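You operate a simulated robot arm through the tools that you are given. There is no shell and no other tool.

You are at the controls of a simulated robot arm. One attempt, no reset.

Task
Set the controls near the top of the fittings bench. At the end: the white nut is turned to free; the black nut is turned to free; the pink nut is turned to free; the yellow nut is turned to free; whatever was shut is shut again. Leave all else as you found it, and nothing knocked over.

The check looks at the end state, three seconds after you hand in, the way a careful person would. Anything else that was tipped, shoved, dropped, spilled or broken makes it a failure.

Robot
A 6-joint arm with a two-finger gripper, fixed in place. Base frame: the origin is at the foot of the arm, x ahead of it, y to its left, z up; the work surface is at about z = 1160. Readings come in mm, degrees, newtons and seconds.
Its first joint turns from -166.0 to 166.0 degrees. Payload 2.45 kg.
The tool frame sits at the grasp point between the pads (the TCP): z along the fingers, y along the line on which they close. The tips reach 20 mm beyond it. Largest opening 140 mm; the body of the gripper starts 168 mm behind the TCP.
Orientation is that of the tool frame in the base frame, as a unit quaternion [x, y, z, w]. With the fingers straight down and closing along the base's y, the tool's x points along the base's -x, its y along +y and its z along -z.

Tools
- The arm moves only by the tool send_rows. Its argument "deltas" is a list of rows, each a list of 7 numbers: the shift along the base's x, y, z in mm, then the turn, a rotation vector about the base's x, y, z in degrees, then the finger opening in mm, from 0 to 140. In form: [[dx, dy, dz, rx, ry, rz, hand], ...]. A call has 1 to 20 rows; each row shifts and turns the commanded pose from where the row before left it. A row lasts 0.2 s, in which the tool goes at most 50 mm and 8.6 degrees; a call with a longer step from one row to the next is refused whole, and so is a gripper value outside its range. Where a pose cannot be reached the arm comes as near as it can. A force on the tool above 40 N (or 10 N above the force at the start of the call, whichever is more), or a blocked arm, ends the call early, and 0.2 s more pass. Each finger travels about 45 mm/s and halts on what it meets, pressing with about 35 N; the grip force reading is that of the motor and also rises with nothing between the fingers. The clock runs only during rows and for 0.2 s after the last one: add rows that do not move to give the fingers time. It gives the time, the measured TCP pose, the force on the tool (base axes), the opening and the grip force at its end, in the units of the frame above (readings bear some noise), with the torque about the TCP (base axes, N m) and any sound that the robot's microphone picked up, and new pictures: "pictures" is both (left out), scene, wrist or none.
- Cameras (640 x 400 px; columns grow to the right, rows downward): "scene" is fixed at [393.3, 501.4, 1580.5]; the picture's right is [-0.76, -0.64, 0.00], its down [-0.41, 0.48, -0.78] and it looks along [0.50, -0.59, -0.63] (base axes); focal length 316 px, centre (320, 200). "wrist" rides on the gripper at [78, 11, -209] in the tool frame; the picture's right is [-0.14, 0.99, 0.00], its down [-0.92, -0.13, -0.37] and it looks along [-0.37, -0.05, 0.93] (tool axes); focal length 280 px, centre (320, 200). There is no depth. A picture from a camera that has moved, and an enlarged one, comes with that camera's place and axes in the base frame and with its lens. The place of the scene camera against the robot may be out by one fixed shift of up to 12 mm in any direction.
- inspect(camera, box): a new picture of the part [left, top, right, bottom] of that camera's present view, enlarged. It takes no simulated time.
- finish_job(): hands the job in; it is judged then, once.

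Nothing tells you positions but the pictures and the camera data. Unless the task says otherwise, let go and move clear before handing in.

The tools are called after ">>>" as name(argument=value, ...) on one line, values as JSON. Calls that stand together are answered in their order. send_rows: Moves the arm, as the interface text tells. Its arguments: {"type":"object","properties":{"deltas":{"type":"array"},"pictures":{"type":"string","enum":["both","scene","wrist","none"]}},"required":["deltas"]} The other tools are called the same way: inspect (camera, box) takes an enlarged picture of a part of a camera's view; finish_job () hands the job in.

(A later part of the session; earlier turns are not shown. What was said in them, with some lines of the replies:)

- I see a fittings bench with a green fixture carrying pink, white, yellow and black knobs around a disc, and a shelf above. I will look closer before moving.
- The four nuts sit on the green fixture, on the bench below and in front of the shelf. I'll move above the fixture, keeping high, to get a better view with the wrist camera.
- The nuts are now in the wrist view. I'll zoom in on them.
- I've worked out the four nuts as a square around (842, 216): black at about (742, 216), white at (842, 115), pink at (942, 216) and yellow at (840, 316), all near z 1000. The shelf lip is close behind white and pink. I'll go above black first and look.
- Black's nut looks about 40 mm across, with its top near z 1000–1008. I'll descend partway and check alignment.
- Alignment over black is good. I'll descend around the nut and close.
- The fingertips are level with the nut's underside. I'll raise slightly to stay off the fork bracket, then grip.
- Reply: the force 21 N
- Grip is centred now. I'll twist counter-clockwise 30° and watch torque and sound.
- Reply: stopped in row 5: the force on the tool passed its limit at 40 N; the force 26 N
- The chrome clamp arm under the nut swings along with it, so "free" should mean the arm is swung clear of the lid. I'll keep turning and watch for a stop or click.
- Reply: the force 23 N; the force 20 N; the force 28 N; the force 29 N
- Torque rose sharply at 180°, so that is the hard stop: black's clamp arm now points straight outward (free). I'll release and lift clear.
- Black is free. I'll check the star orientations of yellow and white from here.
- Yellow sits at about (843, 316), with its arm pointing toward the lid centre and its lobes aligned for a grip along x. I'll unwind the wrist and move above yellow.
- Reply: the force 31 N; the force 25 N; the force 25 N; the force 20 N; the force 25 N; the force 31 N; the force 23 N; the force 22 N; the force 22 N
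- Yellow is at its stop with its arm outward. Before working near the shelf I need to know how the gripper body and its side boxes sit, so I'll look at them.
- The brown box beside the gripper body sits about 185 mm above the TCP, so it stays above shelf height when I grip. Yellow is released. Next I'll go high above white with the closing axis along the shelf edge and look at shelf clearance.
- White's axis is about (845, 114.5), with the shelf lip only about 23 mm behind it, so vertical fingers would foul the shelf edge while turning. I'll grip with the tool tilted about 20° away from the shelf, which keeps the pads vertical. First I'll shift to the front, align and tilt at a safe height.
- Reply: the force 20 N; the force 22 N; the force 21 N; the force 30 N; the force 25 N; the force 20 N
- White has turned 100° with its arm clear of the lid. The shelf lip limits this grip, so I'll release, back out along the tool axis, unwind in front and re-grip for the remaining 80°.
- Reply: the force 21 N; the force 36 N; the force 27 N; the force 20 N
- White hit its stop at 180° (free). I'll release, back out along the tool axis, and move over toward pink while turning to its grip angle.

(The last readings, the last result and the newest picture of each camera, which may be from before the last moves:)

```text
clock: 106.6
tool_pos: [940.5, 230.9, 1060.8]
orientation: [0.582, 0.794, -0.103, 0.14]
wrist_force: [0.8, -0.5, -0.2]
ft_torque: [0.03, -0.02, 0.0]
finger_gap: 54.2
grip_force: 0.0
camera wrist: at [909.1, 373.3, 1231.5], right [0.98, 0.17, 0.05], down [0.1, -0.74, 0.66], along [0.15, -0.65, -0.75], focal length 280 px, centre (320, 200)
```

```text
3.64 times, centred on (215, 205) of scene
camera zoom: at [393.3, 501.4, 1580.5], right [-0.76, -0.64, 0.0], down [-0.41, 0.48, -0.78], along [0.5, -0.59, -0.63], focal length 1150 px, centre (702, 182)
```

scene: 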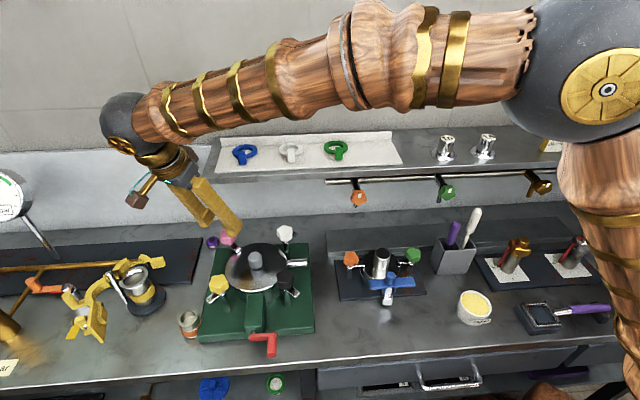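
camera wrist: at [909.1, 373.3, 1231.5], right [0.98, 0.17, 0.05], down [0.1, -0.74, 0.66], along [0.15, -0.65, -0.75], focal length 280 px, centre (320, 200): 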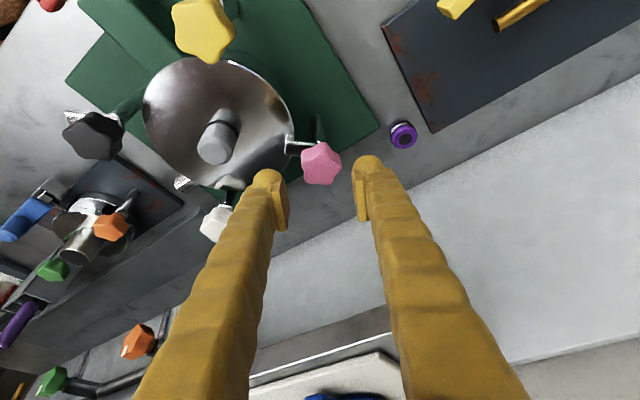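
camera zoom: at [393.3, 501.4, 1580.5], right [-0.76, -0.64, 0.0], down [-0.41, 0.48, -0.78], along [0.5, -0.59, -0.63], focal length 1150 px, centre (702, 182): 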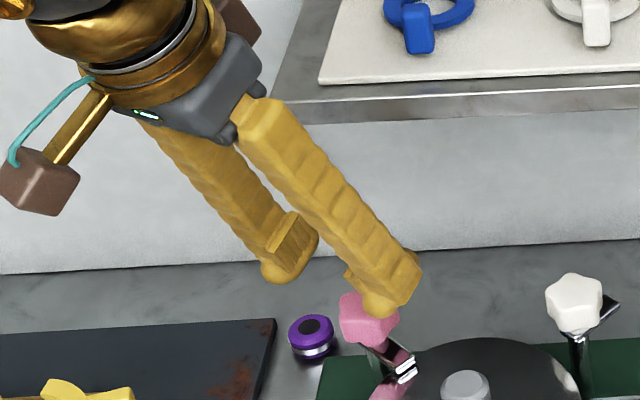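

>>> send_rows(deltas=[[1.5, -1.6, -16, 0, 0, 0, 54], [1.5, -4, -16, 0, 0, 0, 54], [1.5, -4, -14.8, 0, 0, 0, 54], [0, 0, 0, 0, 0, 0, 54]], pictures="both")

>>> inspect(camera="wrist", box=[240, 100, 400, 220])

>>> inspect(camera="scene", box=[150, 170, 280, 280])

```text
clock: 107.6
tool_pos: [945.2, 222.3, 1013.4]
orientation: [0.581, 0.795, -0.103, 0.14]
wrist_force: [0.1, -0.4, -0.2]
ft_torque: [0.0, -0.03, 0.02]
finger_gap: 54.2
grip_force: 0.3
camera wrist: at [912.0, 364.0, 1184.6], right [0.98, 0.18, 0.05], down [0.1, -0.74, 0.66], along [0.15, -0.65, -0.75], focal length 280 px, centre (320, 200)
```

scene: 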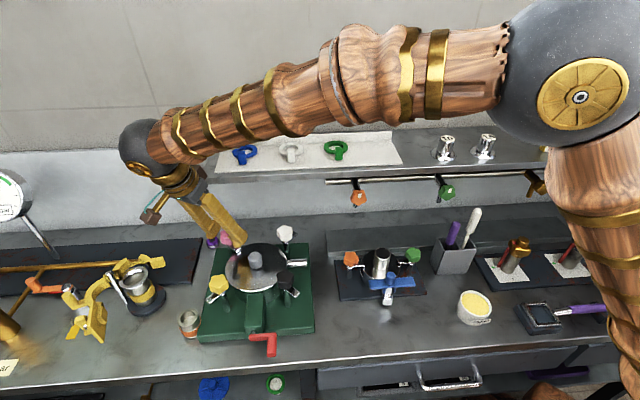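
wrist: 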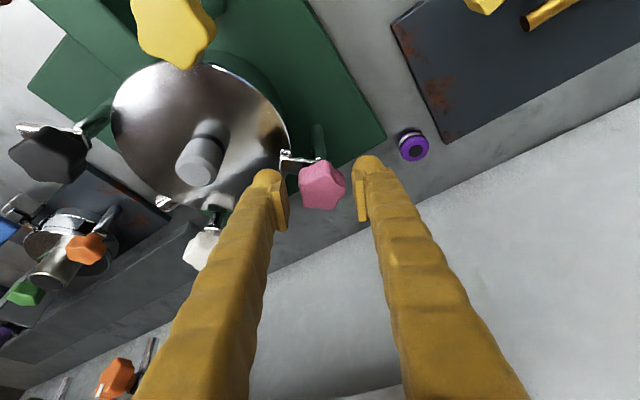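

```text
3.33 times, centred on (320, 160) of wrist
camera zoom: at [912.0, 364.0, 1184.6], right [0.98, 0.18, 0.05], down [0.1, -0.74, 0.66], along [0.15, -0.65, -0.75], focal length 935 px, centre (320, 333)
```

zoom: 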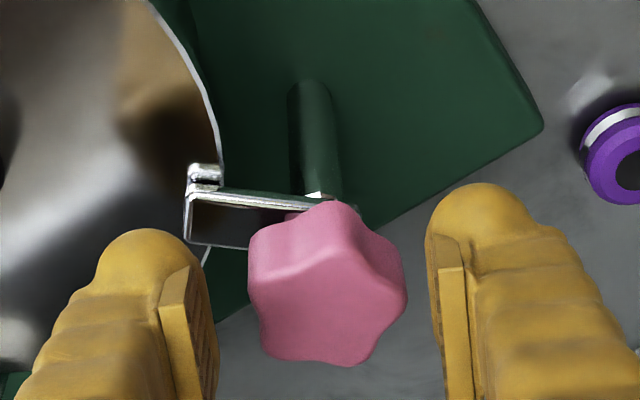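

```text
3.64 times, centred on (215, 225) of scene
camera zoom: at [393.3, 501.4, 1580.5], right [-0.76, -0.64, 0.0], down [-0.41, 0.48, -0.78], along [0.5, -0.59, -0.63], focal length 1150 px, centre (702, 109)
```

zoom: 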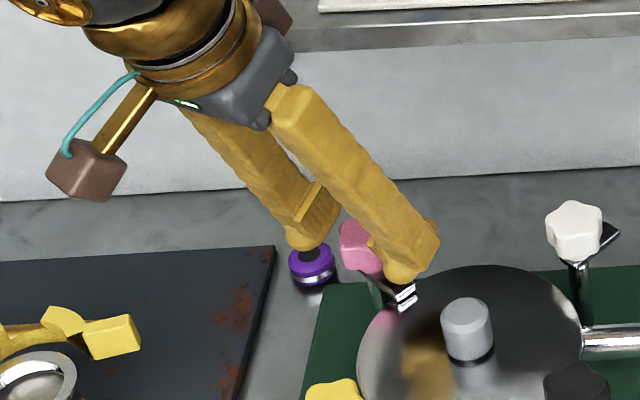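

>>> send_rows(deltas=[[1.6, 0.5, 0, 0, 0, 0, 48], [0, 0, 0, 0, 0, 0, 40], [0, 0, 0, 0, 0, 0, 25], [0, 0, 0, 0, 0, 0, 25], [0, 0, 0, 0, 0, 0, 25], [0, 0, 0, 0, 0, 0, 25]], pictures="none")

```text
clock: 109.0
tool_pos: [946.3, 222.5, 1012.7]
orientation: [0.582, 0.795, -0.104, 0.14]
wrist_force: [-28.0, -6.9, -0.4]
ft_torque: [-0.1, 0.27, -0.15]
finger_gap: 35.9
grip_force: 45.5
```

>>> send_rows(deltas=[[-1.3, -0.3, 0, 0, 0, 0, 25], [0, 0, 0, 0, 0, 0, 25]], pictures="none")

```text
clock: 109.6
tool_pos: [944.7, 222.3, 1013.0]
orientation: [0.582, 0.795, -0.102, 0.141]
wrist_force: [-0.6, -1.5, -2.6]
ft_torque: [0.05, -0.04, 0.03]
finger_gap: 35.5
grip_force: 44.4
```

>>> send_rows(deltas=[[-0.33, -0.14, 0, 0, 0, 4, 25], [-0.33, -0.14, 0, 0, 0, 4, 25], [-0.33, -0.14, 0, 0, 0, 4, 25], [0, 0, 0, 0, 0, 0, 25]], pictures="none")

```text
clock: 110.6
tool_pos: [945.3, 223.0, 1014.1]
orientation: [0.495, 0.851, -0.088, 0.149]
wrist_force: [9.1, -17.0, -11.0]
ft_torque: [-0.05, -0.03, -0.02]
finger_gap: 36.2
grip_force: 44.7
```

>>> send_rows(deltas=[[0.3, -0.7, -0.2, 0, 0, 0, 25], [-0.29, -0.21, 0, 0, 0, 4, 25], [-0.29, -0.21, 0, 0, 0, 4, 25], [-0.29, -0.21, 0, 0, 0, 4, 25], [0, 0, 0, 0, 0, 0, 25]], pictures="none")

```text
clock: 111.8
tool_pos: [943.5, 221.7, 1014.0]
orientation: [0.404, 0.898, -0.071, 0.157]
wrist_force: [-17.9, -2.1, -2.2]
ft_torque: [0.06, 0.2, -0.13]
finger_gap: 36.0
grip_force: 45.1
```

>>> send_rows(deltas=[[-0.8, -0.1, 0, 0, 0, 0, 25], [-0.24, -0.27, 0, 0, 0, 4, 25], [-0.24, -0.27, 0, 0, 0, 4, 25], [-0.24, -0.27, 0, 0, 0, 4, 25], [0, 0, 0, 0, 0, 0, 25]], pictures="none")

```text
clock: 113.0
tool_pos: [942.6, 221.4, 1013.6]
orientation: [0.307, 0.936, -0.054, 0.165]
wrist_force: [-9.9, 3.7, -2.0]
ft_torque: [0.16, 0.16, -0.02]
finger_gap: 35.8
grip_force: 45.2
```

>>> send_rows(deltas=[[-0.4, 0.1, 0, 0, 0, 0, 25], [-0.18, -0.31, 0, 0, 0, 4, 25], [-0.18, -0.31, 0, 0, 0, 4, 25], [-0.18, -0.31, 0, 0, 0, 4, 25], [0, 0, 0, 0, 0, 0, 25]], pictures="both")

>>> inspect(camera="scene", box=[170, 150, 290, 260])

```text
clock: 114.2
tool_pos: [942.5, 219.2, 1013.4]
orientation: [0.209, 0.962, -0.038, 0.17]
wrist_force: [-12.7, -1.8, -2.8]
ft_torque: [-0.09, 0.21, -0.06]
finger_gap: 35.6
grip_force: 45.0
camera wrist: at [814.6, 289.1, 1184.6], right [0.53, 0.85, 0.05], down [0.62, -0.42, 0.66], along [0.58, -0.32, -0.75], focal length 280 px, centre (320, 200)
```

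scene: 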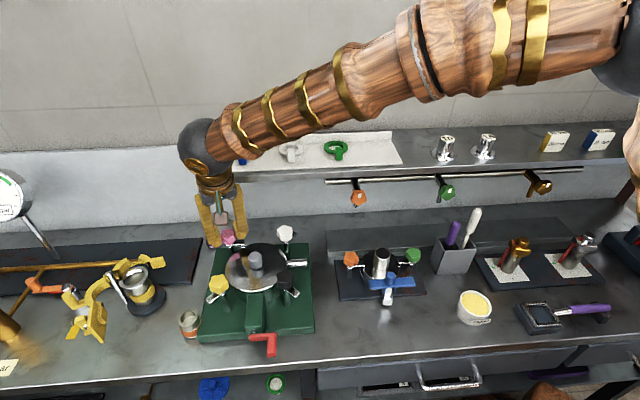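
wrist: 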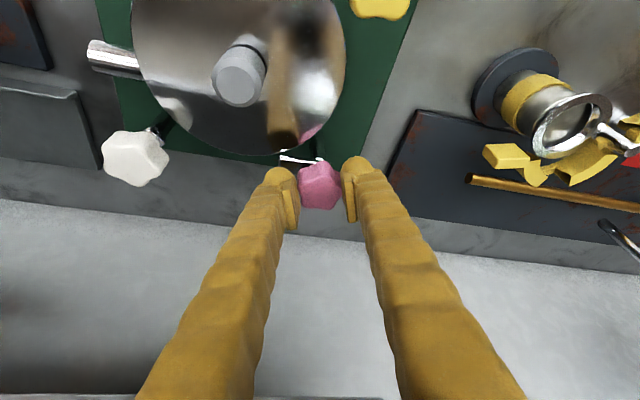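

```text
3.64 times, centred on (230, 205) of scene
camera zoom: at [393.3, 501.4, 1580.5], right [-0.76, -0.64, 0.0], down [-0.41, 0.48, -0.78], along [0.5, -0.59, -0.63], focal length 1150 px, centre (647, 182)
```

zoom: 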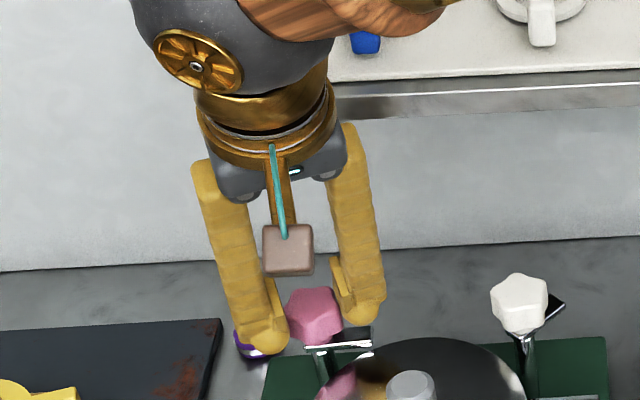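

>>> send_rows(deltas=[[-0.5, -0.1, -0.1, 0, 0, 0, 25], [-0.12, -0.34, 0, 0, 0, 4, 25], [-0.12, -0.34, 0, 0, 0, 4, 25], [-0.12, -0.34, 0, 0, 0, 4, 25], [0, 0, 0, 0, 0, 0, 25]], pictures="none")

```text
clock: 115.4
tool_pos: [940.6, 218.2, 1014.6]
orientation: [0.107, 0.979, -0.02, 0.173]
wrist_force: [21.4, -14.9, -15.6]
ft_torque: [-0.15, -0.26, -0.06]
finger_gap: 35.9
grip_force: 44.9
```

>>> send_rows(deltas=[[0.8, -0.6, -0.3, 0, 0, 0, 25], [-0.04, -0.36, 0, 0, 0, 4, 25], [-0.04, -0.36, 0, 0, 0, 4, 25], [-0.04, -0.36, 0, 0, 0, 4, 25], [0, 0, 0, 0, 0, 0, 25]], pictures="none")

```text
clock: 116.6
tool_pos: [941.1, 215.9, 1014.2]
orientation: [0.004, 0.985, -0.001, 0.173]
wrist_force: [-4.3, -25.6, -9.2]
ft_torque: [-0.15, 0.05, -0.17]
finger_gap: 35.8
grip_force: 44.6
```

>>> send_rows(deltas=[[-0.2, -1.1, -0.2, 0, 0, 0, 25], [0.03, -0.36, 0, 0, 0, 4, 25], [0.03, -0.36, 0, 0, 0, 4, 25], [0.03, -0.36, 0, 0, 0, 4, 25], [0, 0, 0, 0, 0, 0, 25]], pictures="both")

>>> inspect(camera="scene", box=[170, 140, 310, 260])

>>> inspect(camera="wrist", box=[240, 100, 400, 220])

```text
clock: 117.8
tool_pos: [941.2, 214.1, 1013.2]
orientation: [-0.099, 0.98, 0.018, 0.173]
wrist_force: [-13.5, 0.3, -7.1]
ft_torque: [0.12, 0.12, 0.01]
finger_gap: 35.6
grip_force: 44.8
camera wrist: at [797.2, 196.3, 1184.7], right [-0.07, 1.0, 0.05], down [0.75, 0.02, 0.66], along [0.66, 0.08, -0.75], focal length 280 px, centre (320, 200)
```

scene: 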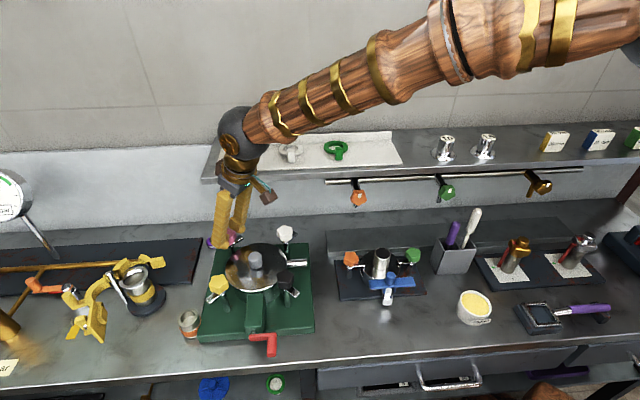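
wrist: 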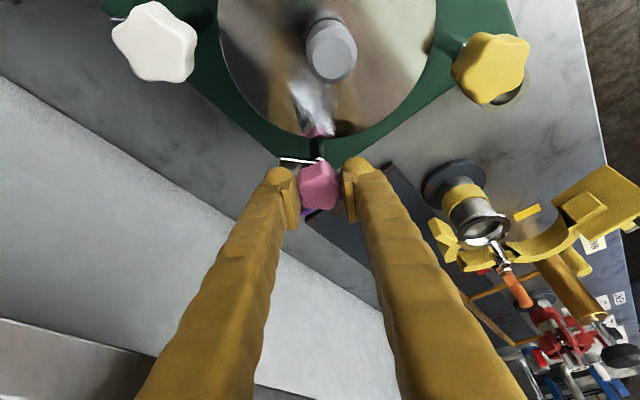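

```text
3.33 times, centred on (240, 200) of scene
camera zoom: at [393.3, 501.4, 1580.5], right [-0.76, -0.64, 0.0], down [-0.41, 0.48, -0.78], along [0.5, -0.59, -0.63], focal length 1054 px, centre (587, 200)
```

zoom: 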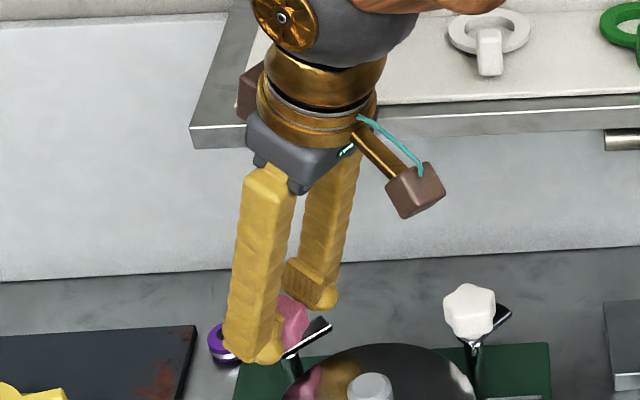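

```text
3.33 times, centred on (320, 160) of wrist
camera zoom: at [797.2, 196.3, 1184.7], right [-0.07, 1.0, 0.05], down [0.75, 0.02, 0.66], along [0.66, 0.08, -0.75], focal length 935 px, centre (320, 333)
```

zoom: 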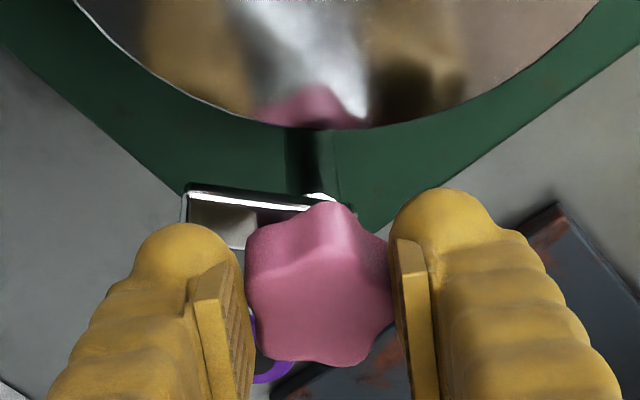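

>>> send_rows(deltas=[[-0.5, 0, -0.2, 0, 0, 0, 25], [0.11, -0.34, 0, 0, 0, 4, 25], [0.11, -0.34, 0, 0, 0, 4, 25], [0.11, -0.34, 0, 0, 0, 4, 25], [0, 0, 0, 0, 0, 0, 25]], pictures="none")

>>> inspect(camera="scene", box=[170, 140, 310, 260])

>>> inspect(camera="wrist", box=[160, 160, 480, 400])

```text
clock: 119.0
tool_pos: [941.3, 214.2, 1012.6]
orientation: [-0.202, 0.964, 0.035, 0.17]
wrist_force: [-2.1, -1.5, 4.6]
ft_torque: [-0.01, 0.03, -0.03]
finger_gap: 35.8
grip_force: 44.8
```

```text
3.33 times, centred on (240, 200) of scene
camera zoom: at [393.3, 501.4, 1580.5], right [-0.76, -0.64, 0.0], down [-0.41, 0.48, -0.78], along [0.5, -0.59, -0.63], focal length 1054 px, centre (587, 200)
```

zoom: 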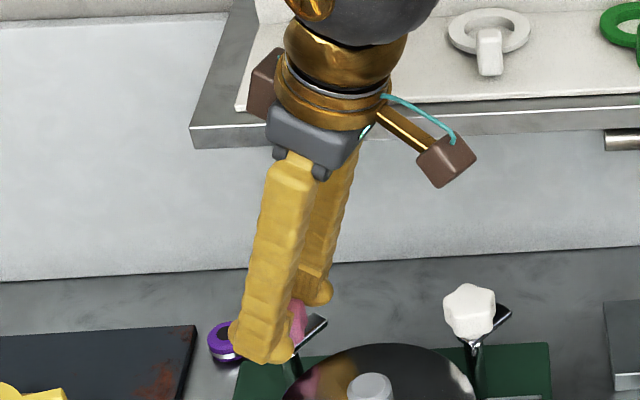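

```text
1.67 times, centred on (320, 280) of wrist
camera zoom: at [804.5, 165.5, 1184.6], right [-0.28, 0.96, 0.05], down [0.73, 0.18, 0.66], along [0.63, 0.22, -0.75], focal length 467 px, centre (320, 67)
```

zoom: 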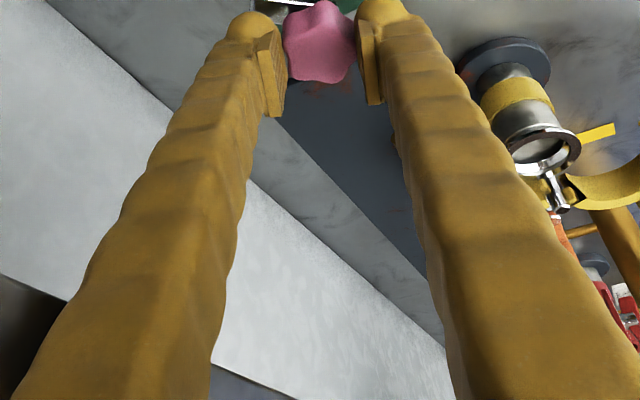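

>>> send_rows(deltas=[[0, 0, 0, 0, 0, 0, 40], [0, 0, 0, 0, 0, 0, 47], [0, 0, 0, 0, 0, 0, 47], [-5, -2.2, 15, 0, 0, 0, 47], [-5, -2.2, 15, 0, 0, 0, 47], [-16, 19, 4, 0, 0, 0, 50], [-16, 19, 2, 0, 0, 0, 54], [0, 0, 0, 0, 0, 0, 54]])

>>> inspect(camera="scene", box=[170, 170, 310, 280])

```text
clock: 120.8
tool_pos: [897.6, 244.4, 1050.0]
orientation: [-0.201, 0.964, 0.036, 0.17]
wrist_force: [0.5, 0.5, 0.7]
ft_torque: [0.0, -0.01, 0.01]
finger_gap: 54.2
grip_force: 0.0
camera wrist: at [762.3, 197.8, 1220.8], right [-0.28, 0.96, 0.05], down [0.73, 0.18, 0.66], along [0.63, 0.22, -0.75], focal length 280 px, centre (320, 200)
```

scene: 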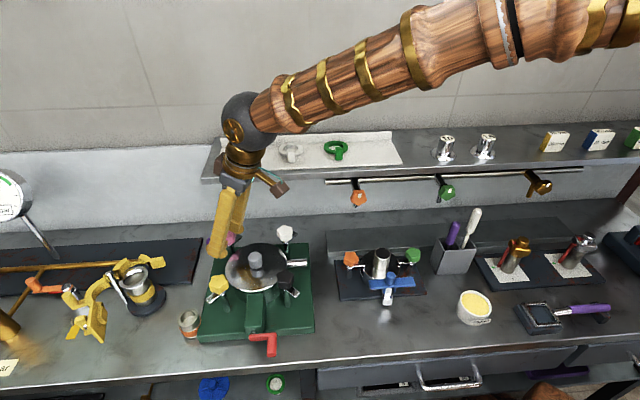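
wrist: 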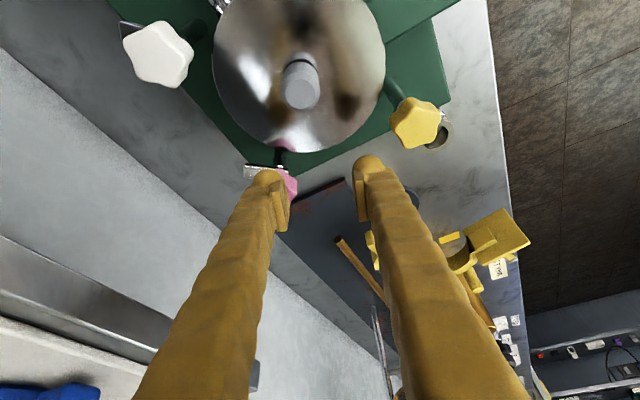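

```text
3.64 times, centred on (240, 225) of scene
camera zoom: at [393.3, 501.4, 1580.5], right [-0.76, -0.64, 0.0], down [-0.41, 0.48, -0.78], along [0.5, -0.59, -0.63], focal length 1150 px, centre (611, 109)
```

zoom: 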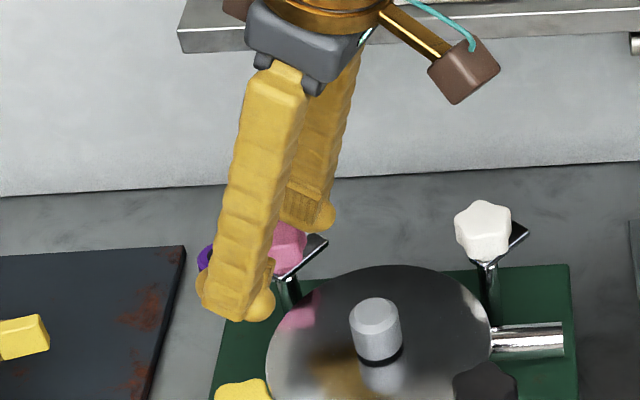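

>>> send_rows(deltas=[[0, 0, 0, 0, 0, -8.31, 54], [0, 0, 0, 0, 0, -8.31, 54], [0, 0, 0, 0, 0, -8.31, 54], [0, 0, 0, 0, 0, -8.31, 54], [0, 0, 0, 0, 0, -8.31, 54], [0, 0, 0, 0, 0, -8.31, 54], [0, 0, 0, 0, 0, -8.31, 54], [0, 0, 0, 0, 0, -8.31, 54], [0, 0, 0, 0, 0, -8.31, 54], [0, 0, 0, 0, 0, -8.31, 54], [0, 0, 0, 0, 0, -8.31, 54], [0, 0, 0, 0, 0, -8.31, 54], [0, 0, 0, 0, 0, -8.28, 54], [16, -3.3, 0, 0, 0, 0, 54], [16, -3.3, 0, 0, 0, 0, 54], [15.4, -3.2, 0, 0, 0, 0, 54], [0, 0, 0, 0, 0, 0, 54]])

>>> inspect(camera="wrist", box=[240, 100, 400, 220])

>>> inspect(camera="scene", box=[150, 150, 290, 260])

```text
clock: 124.4
tool_pos: [947.6, 237.1, 1048.7]
orientation: [0.662, 0.729, -0.117, 0.128]
wrist_force: [0.5, -1.2, -0.4]
ft_torque: [-0.05, 0.01, 0.03]
finger_gap: 54.0
grip_force: 0.1
camera wrist: at [943.8, 382.1, 1219.0], right [1.0, -0.03, 0.05], down [-0.06, -0.75, 0.66], along [0.01, -0.66, -0.75], focal length 280 px, centre (320, 200)
```

scene: 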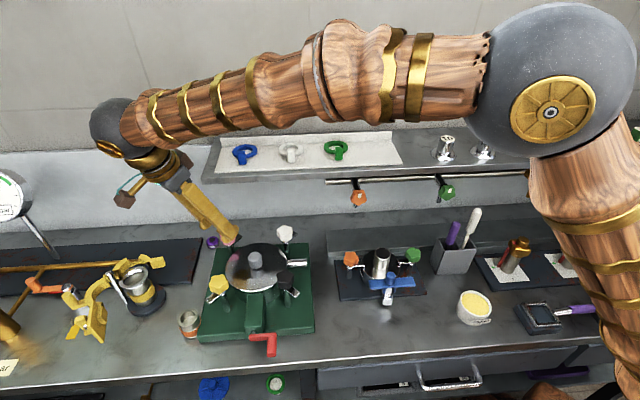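
wrist: 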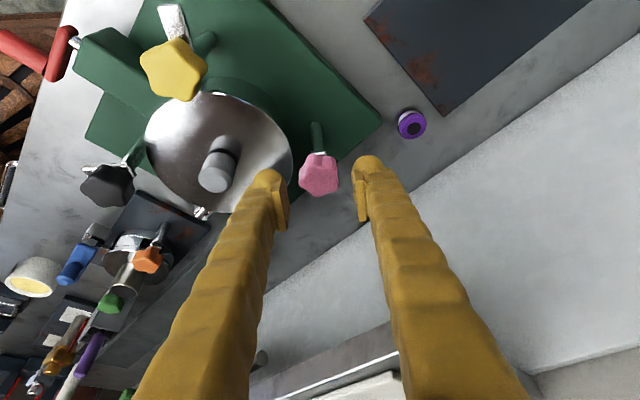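

```text
3.33 times, centred on (320, 160) of wrist
camera zoom: at [943.8, 382.1, 1219.0], right [1.0, -0.03, 0.05], down [-0.06, -0.75, 0.66], along [0.01, -0.66, -0.75], focal length 935 px, centre (320, 333)
```

zoom: 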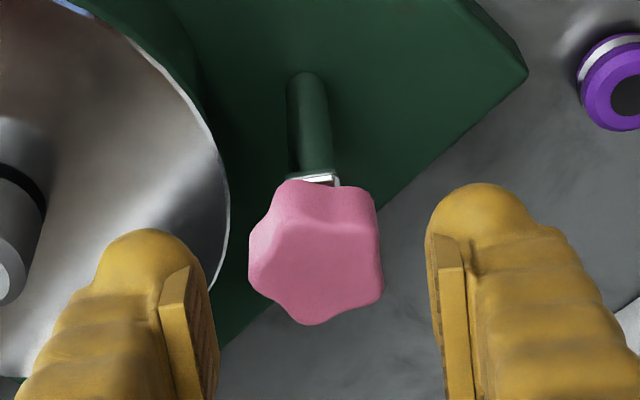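

```text
3.64 times, centred on (220, 205) of scene
camera zoom: at [393.3, 501.4, 1580.5], right [-0.76, -0.64, 0.0], down [-0.41, 0.48, -0.78], along [0.5, -0.59, -0.63], focal length 1150 px, centre (684, 182)
```

zoom: 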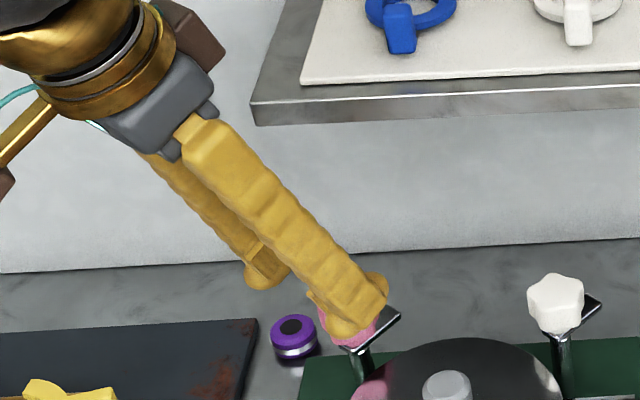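

>>> send_rows(deltas=[[0.5, -4.8, -11.5, 0, 0, 0, 54], [0.5, -4.8, -11.5, 0, 0, 0, 54], [0.5, -4.8, -11.5, 0, 0, 0, 54], [0, 0, 0, 0, 0, 0, 54]], pictures="none")

>>> inspect(camera="wrist", box=[240, 100, 400, 220])

>>> inspect(camera="scene", box=[170, 180, 290, 270])

```text
clock: 125.4
tool_pos: [947.2, 222.5, 1013.7]
orientation: [0.662, 0.729, -0.118, 0.129]
wrist_force: [-0.5, 0.8, 0.1]
ft_torque: [0.01, -0.02, -0.01]
finger_gap: 54.0
grip_force: 0.1
```

```text
3.33 times, centred on (320, 160) of wrist
camera zoom: at [944.8, 367.9, 1184.6], right [1.0, -0.03, 0.05], down [-0.06, -0.75, 0.66], along [0.01, -0.66, -0.75], focal length 935 px, centre (320, 333)
```

zoom: 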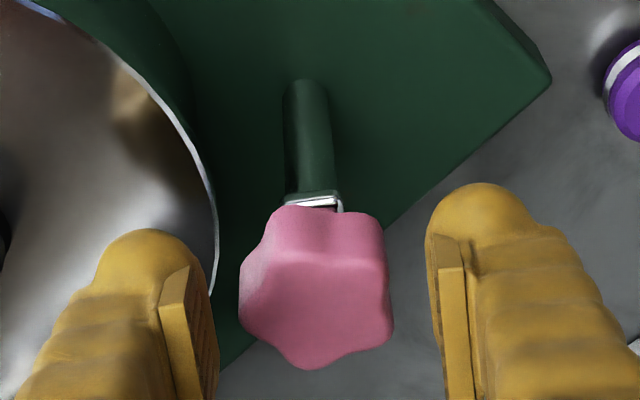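

```text
4.44 times, centred on (230, 225) of scene
camera zoom: at [393.3, 501.4, 1580.5], right [-0.76, -0.64, 0.0], down [-0.41, 0.48, -0.78], along [0.5, -0.59, -0.63], focal length 1406 px, centre (720, 89)
```

zoom: 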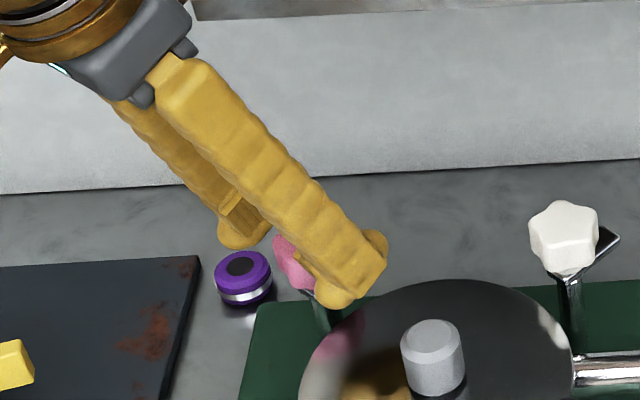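

>>> send_rows(deltas=[[0.3, -0.8, 0, 0, 0, 0, 46], [0, 0, 0, 0, 0, 0, 38], [0, 0, 0, 0, 0, 0, 25], [0, 0, 0, 0, 0, 0, 25], [0, 0, 0, 0, 0, 0, 25], [0, 0, 0, 0, 0, 0, 25]], pictures="none")

```text
clock: 126.8
tool_pos: [947.5, 223.3, 1015.0]
orientation: [0.661, 0.73, -0.117, 0.127]
wrist_force: [-17.0, -3.8, -0.2]
ft_torque: [-0.06, 0.19, -0.09]
finger_gap: 35.6
grip_force: 45.5
```

>>> send_rows(deltas=[[-0.8, -0.2, 0, 0, 0, 0, 25], [-0.36, -0.07, 0, 0, 0, 4, 25], [-0.36, -0.07, 0, 0, 0, 4, 25], [-0.36, -0.07, 0, 0, 0, 4, 25], [0, 0, 0, 0, 0, 0, 25]], pictures="none")

```text
clock: 128.0
tool_pos: [945.3, 220.7, 1014.8]
orientation: [0.581, 0.795, -0.103, 0.14]
wrist_force: [1.0, -2.5, -17.4]
ft_torque: [-0.28, -0.15, -0.02]
finger_gap: 36.2
grip_force: 45.4
```

>>> send_rows(deltas=[[0, -0.1, -0.4, 0, 0, 0, 25], [-0.33, -0.14, 0, 0, 0, 4, 25], [-0.33, -0.14, 0, 0, 0, 4, 25], [-0.33, -0.14, 0, 0, 0, 4, 25], [0, 0, 0, 0, 0, 0, 25]], pictures="none")

```text
clock: 129.2
tool_pos: [946.1, 220.7, 1013.7]
orientation: [0.495, 0.851, -0.088, 0.15]
wrist_force: [-6.7, -2.6, -14.2]
ft_torque: [0.2, 0.13, -0.05]
finger_gap: 36.1
grip_force: 44.8
```

>>> send_rows(deltas=[[-0.3, -0.1, -0.3, 0, 0, 0, 25], [-0.29, -0.21, 0, 0, 0, 4, 25], [-0.29, -0.21, 0, 0, 0, 4, 25], [-0.29, -0.21, 0, 0, 0, 4, 25], [0, 0, 0, 0, 0, 0, 25]], pictures="none")

```text
clock: 130.4
tool_pos: [945.7, 220.5, 1014.6]
orientation: [0.403, 0.898, -0.071, 0.159]
wrist_force: [-3.2, 8.8, -1.7]
ft_torque: [0.09, 0.05, 0.03]
finger_gap: 35.8
grip_force: 45.3
```

>>> send_rows(deltas=[[-0.1, 0.3, 0, 0, 0, 0, 25], [-0.24, -0.27, 0, 0, 0, 4, 25], [-0.24, -0.27, 0, 0, 0, 4, 25], [-0.24, -0.27, 0, 0, 0, 4, 25], [0, 0, 0, 0, 0, 0, 25]], pictures="wrist")

>>> inspect(camera="wrist", box=[240, 100, 400, 220])

```text
clock: 131.6
tool_pos: [943.9, 219.7, 1015.0]
orientation: [0.306, 0.936, -0.054, 0.164]
wrist_force: [-3.3, -9.9, 18.0]
ft_torque: [-0.12, -0.03, -0.08]
finger_gap: 35.8
grip_force: 45.2
camera wrist: at [833.7, 314.4, 1185.3], right [0.69, 0.72, 0.05], down [0.52, -0.54, 0.66], along [0.5, -0.43, -0.75], focal length 280 px, centre (320, 200)
```

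wrist: 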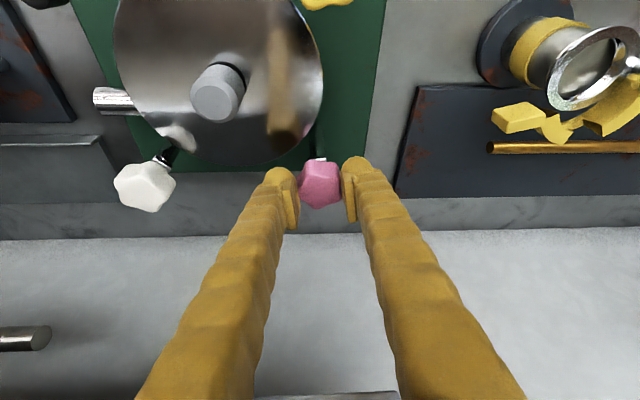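

```text
3.33 times, centred on (320, 160) of wrist
camera zoom: at [833.7, 314.4, 1185.3], right [0.69, 0.72, 0.05], down [0.52, -0.54, 0.66], along [0.5, -0.43, -0.75], focal length 935 px, centre (320, 333)
```

zoom: 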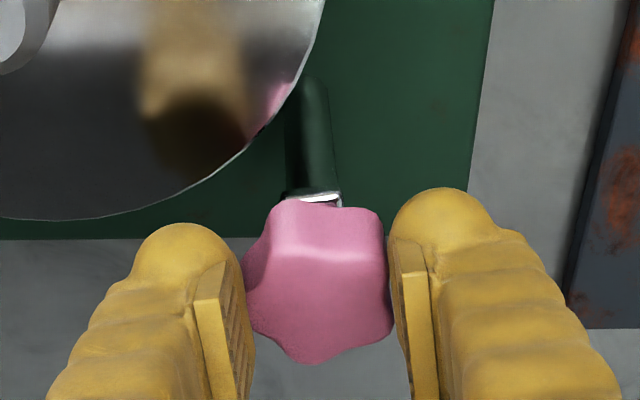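

>>> send_rows(deltas=[[-0.1, -0.4, 0.5, 0, 0, 0, 25], [-0.18, -0.31, 0, 0, 0, 4, 25], [-0.18, -0.31, 0, 0, 0, 4, 25], [-0.18, -0.31, 0, 0, 0, 4, 25], [0, 0, 0, 0, 0, 0, 25]], pictures="none")

```text
clock: 132.8
tool_pos: [943.1, 218.2, 1014.8]
orientation: [0.209, 0.963, -0.037, 0.169]
wrist_force: [20.1, -7.4, 13.1]
ft_torque: [-0.09, -0.31, 0.02]
finger_gap: 35.8
grip_force: 45.6
```

>>> send_rows(deltas=[[0.8, -0.3, 0.3, 0, 0, 0, 25], [-0.12, -0.34, 0, 0, 0, 4, 25], [-0.12, -0.34, 0, 0, 0, 4, 25], [-0.12, -0.34, 0, 0, 0, 4, 25], [0, 0, 0, 0, 0, 0, 25]], pictures="none")

```text
clock: 134.0
tool_pos: [943.1, 217.9, 1014.7]
orientation: [0.106, 0.979, -0.019, 0.172]
wrist_force: [-3.9, -5.1, 4.7]
ft_torque: [0.0, 0.26, -0.05]
finger_gap: 35.6
grip_force: 44.7
```

>>> send_rows(deltas=[[-0.2, -0.2, 0.1, 0, 0, 0, 25], [-0.04, -0.36, 0, 0, 0, 4, 25], [-0.04, -0.36, 0, 0, 0, 4, 25], [-0.03, -0.27, 0, 0, 0, 3, 25], [0, 0, 0, 0, 0, 0, 25]], pictures="none")

```text
clock: 135.2
tool_pos: [943.3, 217.2, 1014.9]
orientation: [0.012, 0.985, -0.002, 0.173]
wrist_force: [-8.1, 6.6, -9.5]
ft_torque: [0.08, -0.1, 0.05]
finger_gap: 35.6
grip_force: 45.4
```

>>> send_rows(deltas=[[-0.3, 0.2, -0.2, 0, 0, 1, 25], [0, 0, 0, 0, 0, 1, 25], [0, 0, 0, 0, 0, 0, 25]], pictures="none")

```text
clock: 136.0
tool_pos: [942.9, 216.2, 1013.6]
orientation: [-0.005, 0.985, 0.0, 0.173]
wrist_force: [-5.7, 5.8, -7.4]
ft_torque: [-0.01, 0.14, -0.17]
finger_gap: 36.0
grip_force: 44.7
```

>>> send_rows(deltas=[[-0.2, 0.2, -0.2, 0, 0, 1, 25], [0, 0, 0, 0, 0, 0, 25]], pictures="none")

```text
clock: 136.6
tool_pos: [943.8, 216.9, 1015.0]
orientation: [-0.013, 0.985, 0.001, 0.173]
wrist_force: [2.3, -3.8, -8.3]
ft_torque: [-0.04, 0.04, -0.62]
finger_gap: 35.9
grip_force: 45.0
```

Pink reached its stop too. I'll release and back away clear, then check all four.

>>> send_rows(deltas=[[0, 0, 0, 0, 0, 0, 40], [0, 0, 0, 0, 0, 0, 48], [0, 0, 0, 0, 0, 0, 48], [-5.4, 0, 15, 0, 0, 0, 48], [-5.4, 0, 15, 0, 0, 0, 48], [-16, 19, 10, 0, 0, 0, 50], [-16, 19, 20, 0, 0, 0, 54], [-16, 10, 40, 0, 0, 0, 54], [-16, 10, 40, 0, 0, 0, 54], [-20, 0, 45, 0, 0, 0, 54], [-20, 0, 45, 0, 0, 0, 54], [-40, 0, 20, 0, 0, 0, 54], [-40, 0, 0, 0, 0, 0, 54], [0, 0, 0, 0, 0, 0, 54]])

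>>> inspect(camera="scene", box=[190, 210, 330, 310])

>>> inspect(camera="scene", box=[160, 200, 340, 400])

```text
clock: 139.6
tool_pos: [745.6, 274.3, 1263.3]
orientation: [-0.013, 0.985, 0.002, 0.174]
wrist_force: [0.8, 0.4, -0.6]
ft_torque: [-0.03, 0.02, 0.04]
finger_gap: 54.1
grip_force: 0.0
camera wrist: at [600.3, 281.9, 1434.2], right [0.1, 0.99, 0.05], down [0.74, -0.11, 0.66], along [0.66, -0.03, -0.75], focal length 280 px, centre (320, 200)
```

scene: 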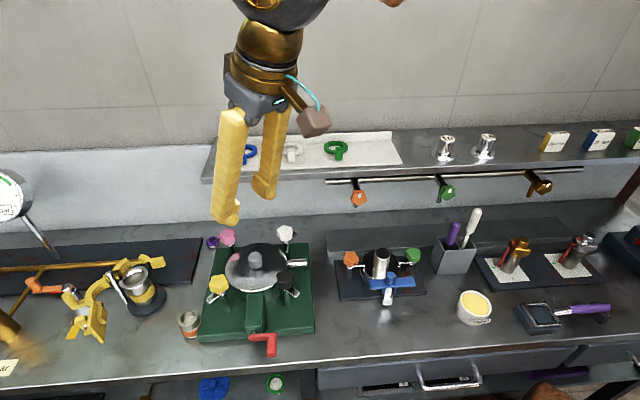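
wrist: 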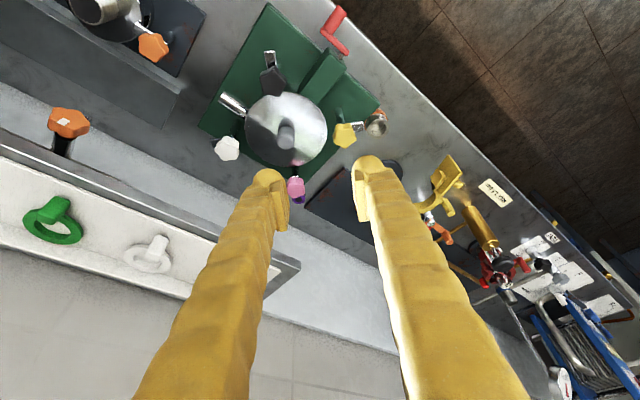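

```text
4.00 times, centred on (260, 260) of scene
camera zoom: at [393.3, 501.4, 1580.5], right [-0.76, -0.64, 0.0], down [-0.41, 0.48, -0.78], along [0.5, -0.59, -0.63], focal length 1265 px, centre (560, -40)
```

zoom: 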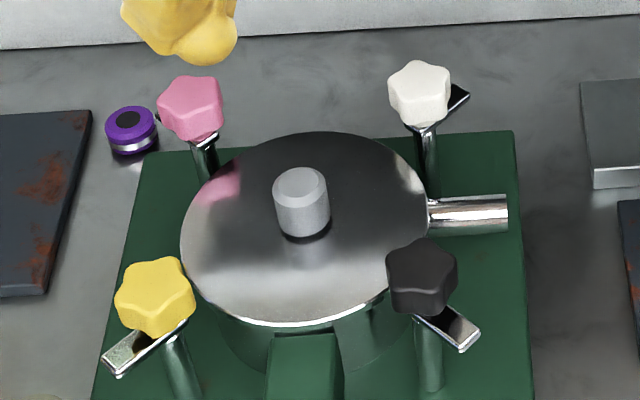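

```text
2.00 times, centred on (250, 300) of scene
camera zoom: at [393.3, 501.4, 1580.5], right [-0.76, -0.64, 0.0], down [-0.41, 0.48, -0.78], along [0.5, -0.59, -0.63], focal length 632 px, centre (460, 0)
```

zoom: 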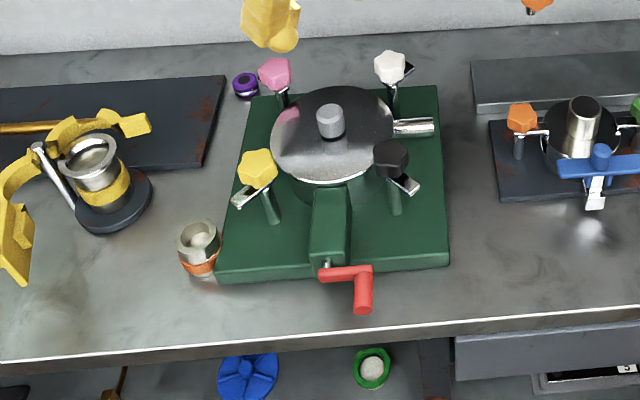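

>>> send_rows(deltas=[[-30, -10, 30, 0, 0, 0, 80], [-30, -20, 30, 0, 0, 0, 100], [-20, -20, 20, 0, 0, 0, 120], [0, -40, 0, 0, 0, 0, 120], [0, -40, 0, 0, 0, 0, 120], [0, -40, 0, 0, 0, 0, 120], [0, -40, 0, 0, 0, 0, 120], [0, 0, 0, 0, 0, 0, 120]])

>>> inspect(camera="scene", box=[180, 110, 340, 210])

>>> inspect(camera="scene", box=[190, 210, 330, 310])

>>> inspect(camera="scene", box=[320, 110, 640, 400])

```text
clock: 141.4
tool_pos: [668.6, 62.5, 1346.0]
orientation: [-0.014, 0.985, 0.001, 0.173]
wrist_force: [0.1, 0.1, 0.3]
ft_torque: [0.02, -0.01, -0.02]
finger_gap: 120.2
grip_force: 0.0
camera wrist: at [523.1, 68.7, 1516.4], right [0.1, 0.99, 0.05], down [0.74, -0.11, 0.66], along [0.66, -0.03, -0.75], focal length 280 px, centre (320, 200)
```

scene: 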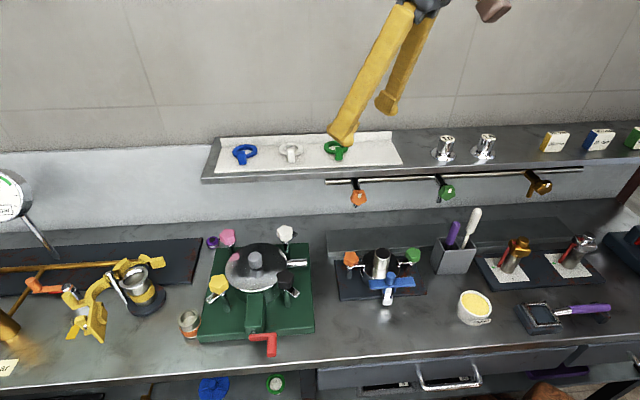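
wrist: 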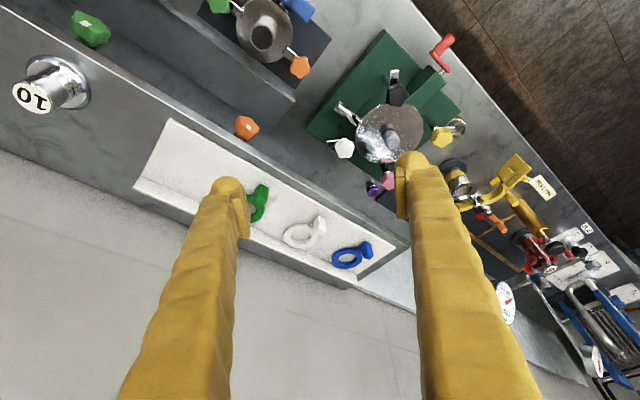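

```text
4.00 times, centred on (260, 160) of scene
camera zoom: at [393.3, 501.4, 1580.5], right [-0.76, -0.64, 0.0], down [-0.41, 0.48, -0.78], along [0.5, -0.59, -0.63], focal length 1265 px, centre (560, 360)
```

zoom: 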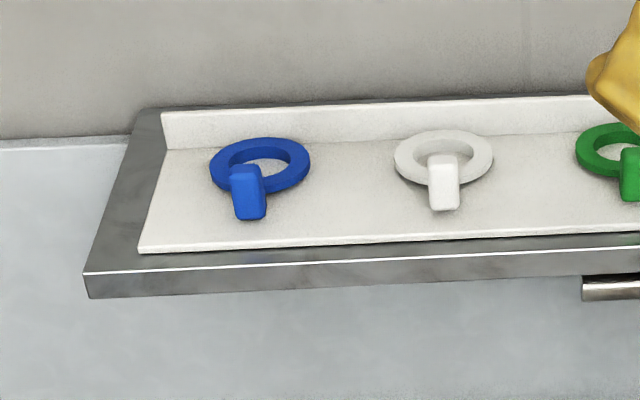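

```text
4.00 times, centred on (260, 260) of scene
camera zoom: at [393.3, 501.4, 1580.5], right [-0.76, -0.64, 0.0], down [-0.41, 0.48, -0.78], along [0.5, -0.59, -0.63], focal length 1265 px, centre (560, -40)
```

zoom: 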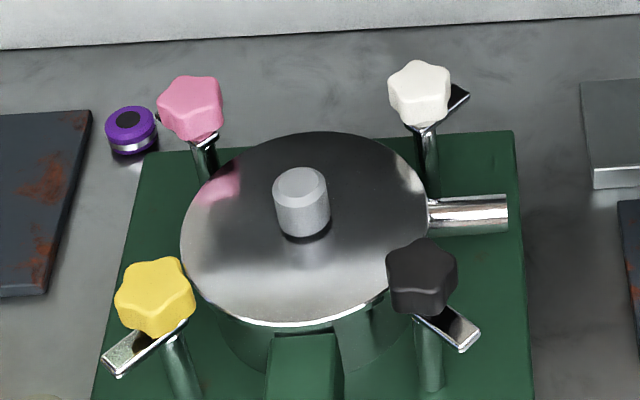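

```text
1.38 times, centred on (480, 255) of scene
camera zoom: at [393.3, 501.4, 1580.5], right [-0.76, -0.64, 0.0], down [-0.41, 0.48, -0.78], along [0.5, -0.59, -0.63], focal length 436 px, centre (99, 124)
```

zoom: 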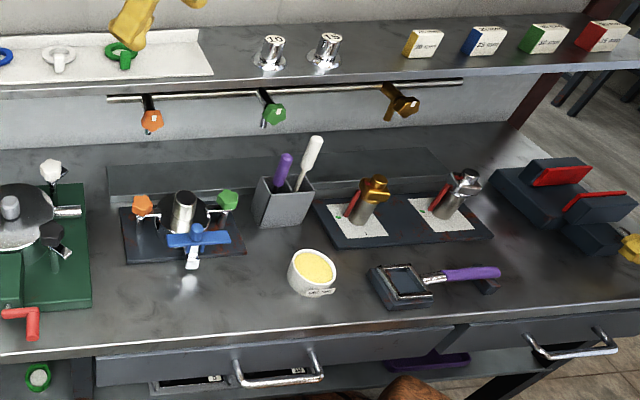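

All four nuts (white, black, pink, yellow) are turned to their free stops with their clamp arms pointing outward. The lid is still in place, the shelf rings and other bench items look unchanged, and the arm is clear, so I'm handing in.

>>> finish_job()

```text
The job is handed in.
```

I turned all four nuts (white, black, pink and yellow) to free and handed the job in; I haven't seen the judging result.

- **Nuts:** each one turned counter-clockwise about 180° to a firm stop. All four clamp arms now point straight outward, clear of the lid. "Free" wasn't marked anywhere, so I took the stop with the arm swung clear as the free position.
- **Shut things:** I opened nothing. The lid is still in place, and the drawers I could see are still closed.
- **Everything else:** in the final pictures the shelf rings, tools and other fixtures look as they did at the start, and nothing was knocked over. The gripper is empty, open and clear of the bench.

White and pink sit close to the shelf edge, so I tilted the gripper away from it and turned each in two grips. At one point early on, turning the black nut, side force on the gripper passed the 40 N limit and the arm stopped. I carried on in smaller steps without further stops.
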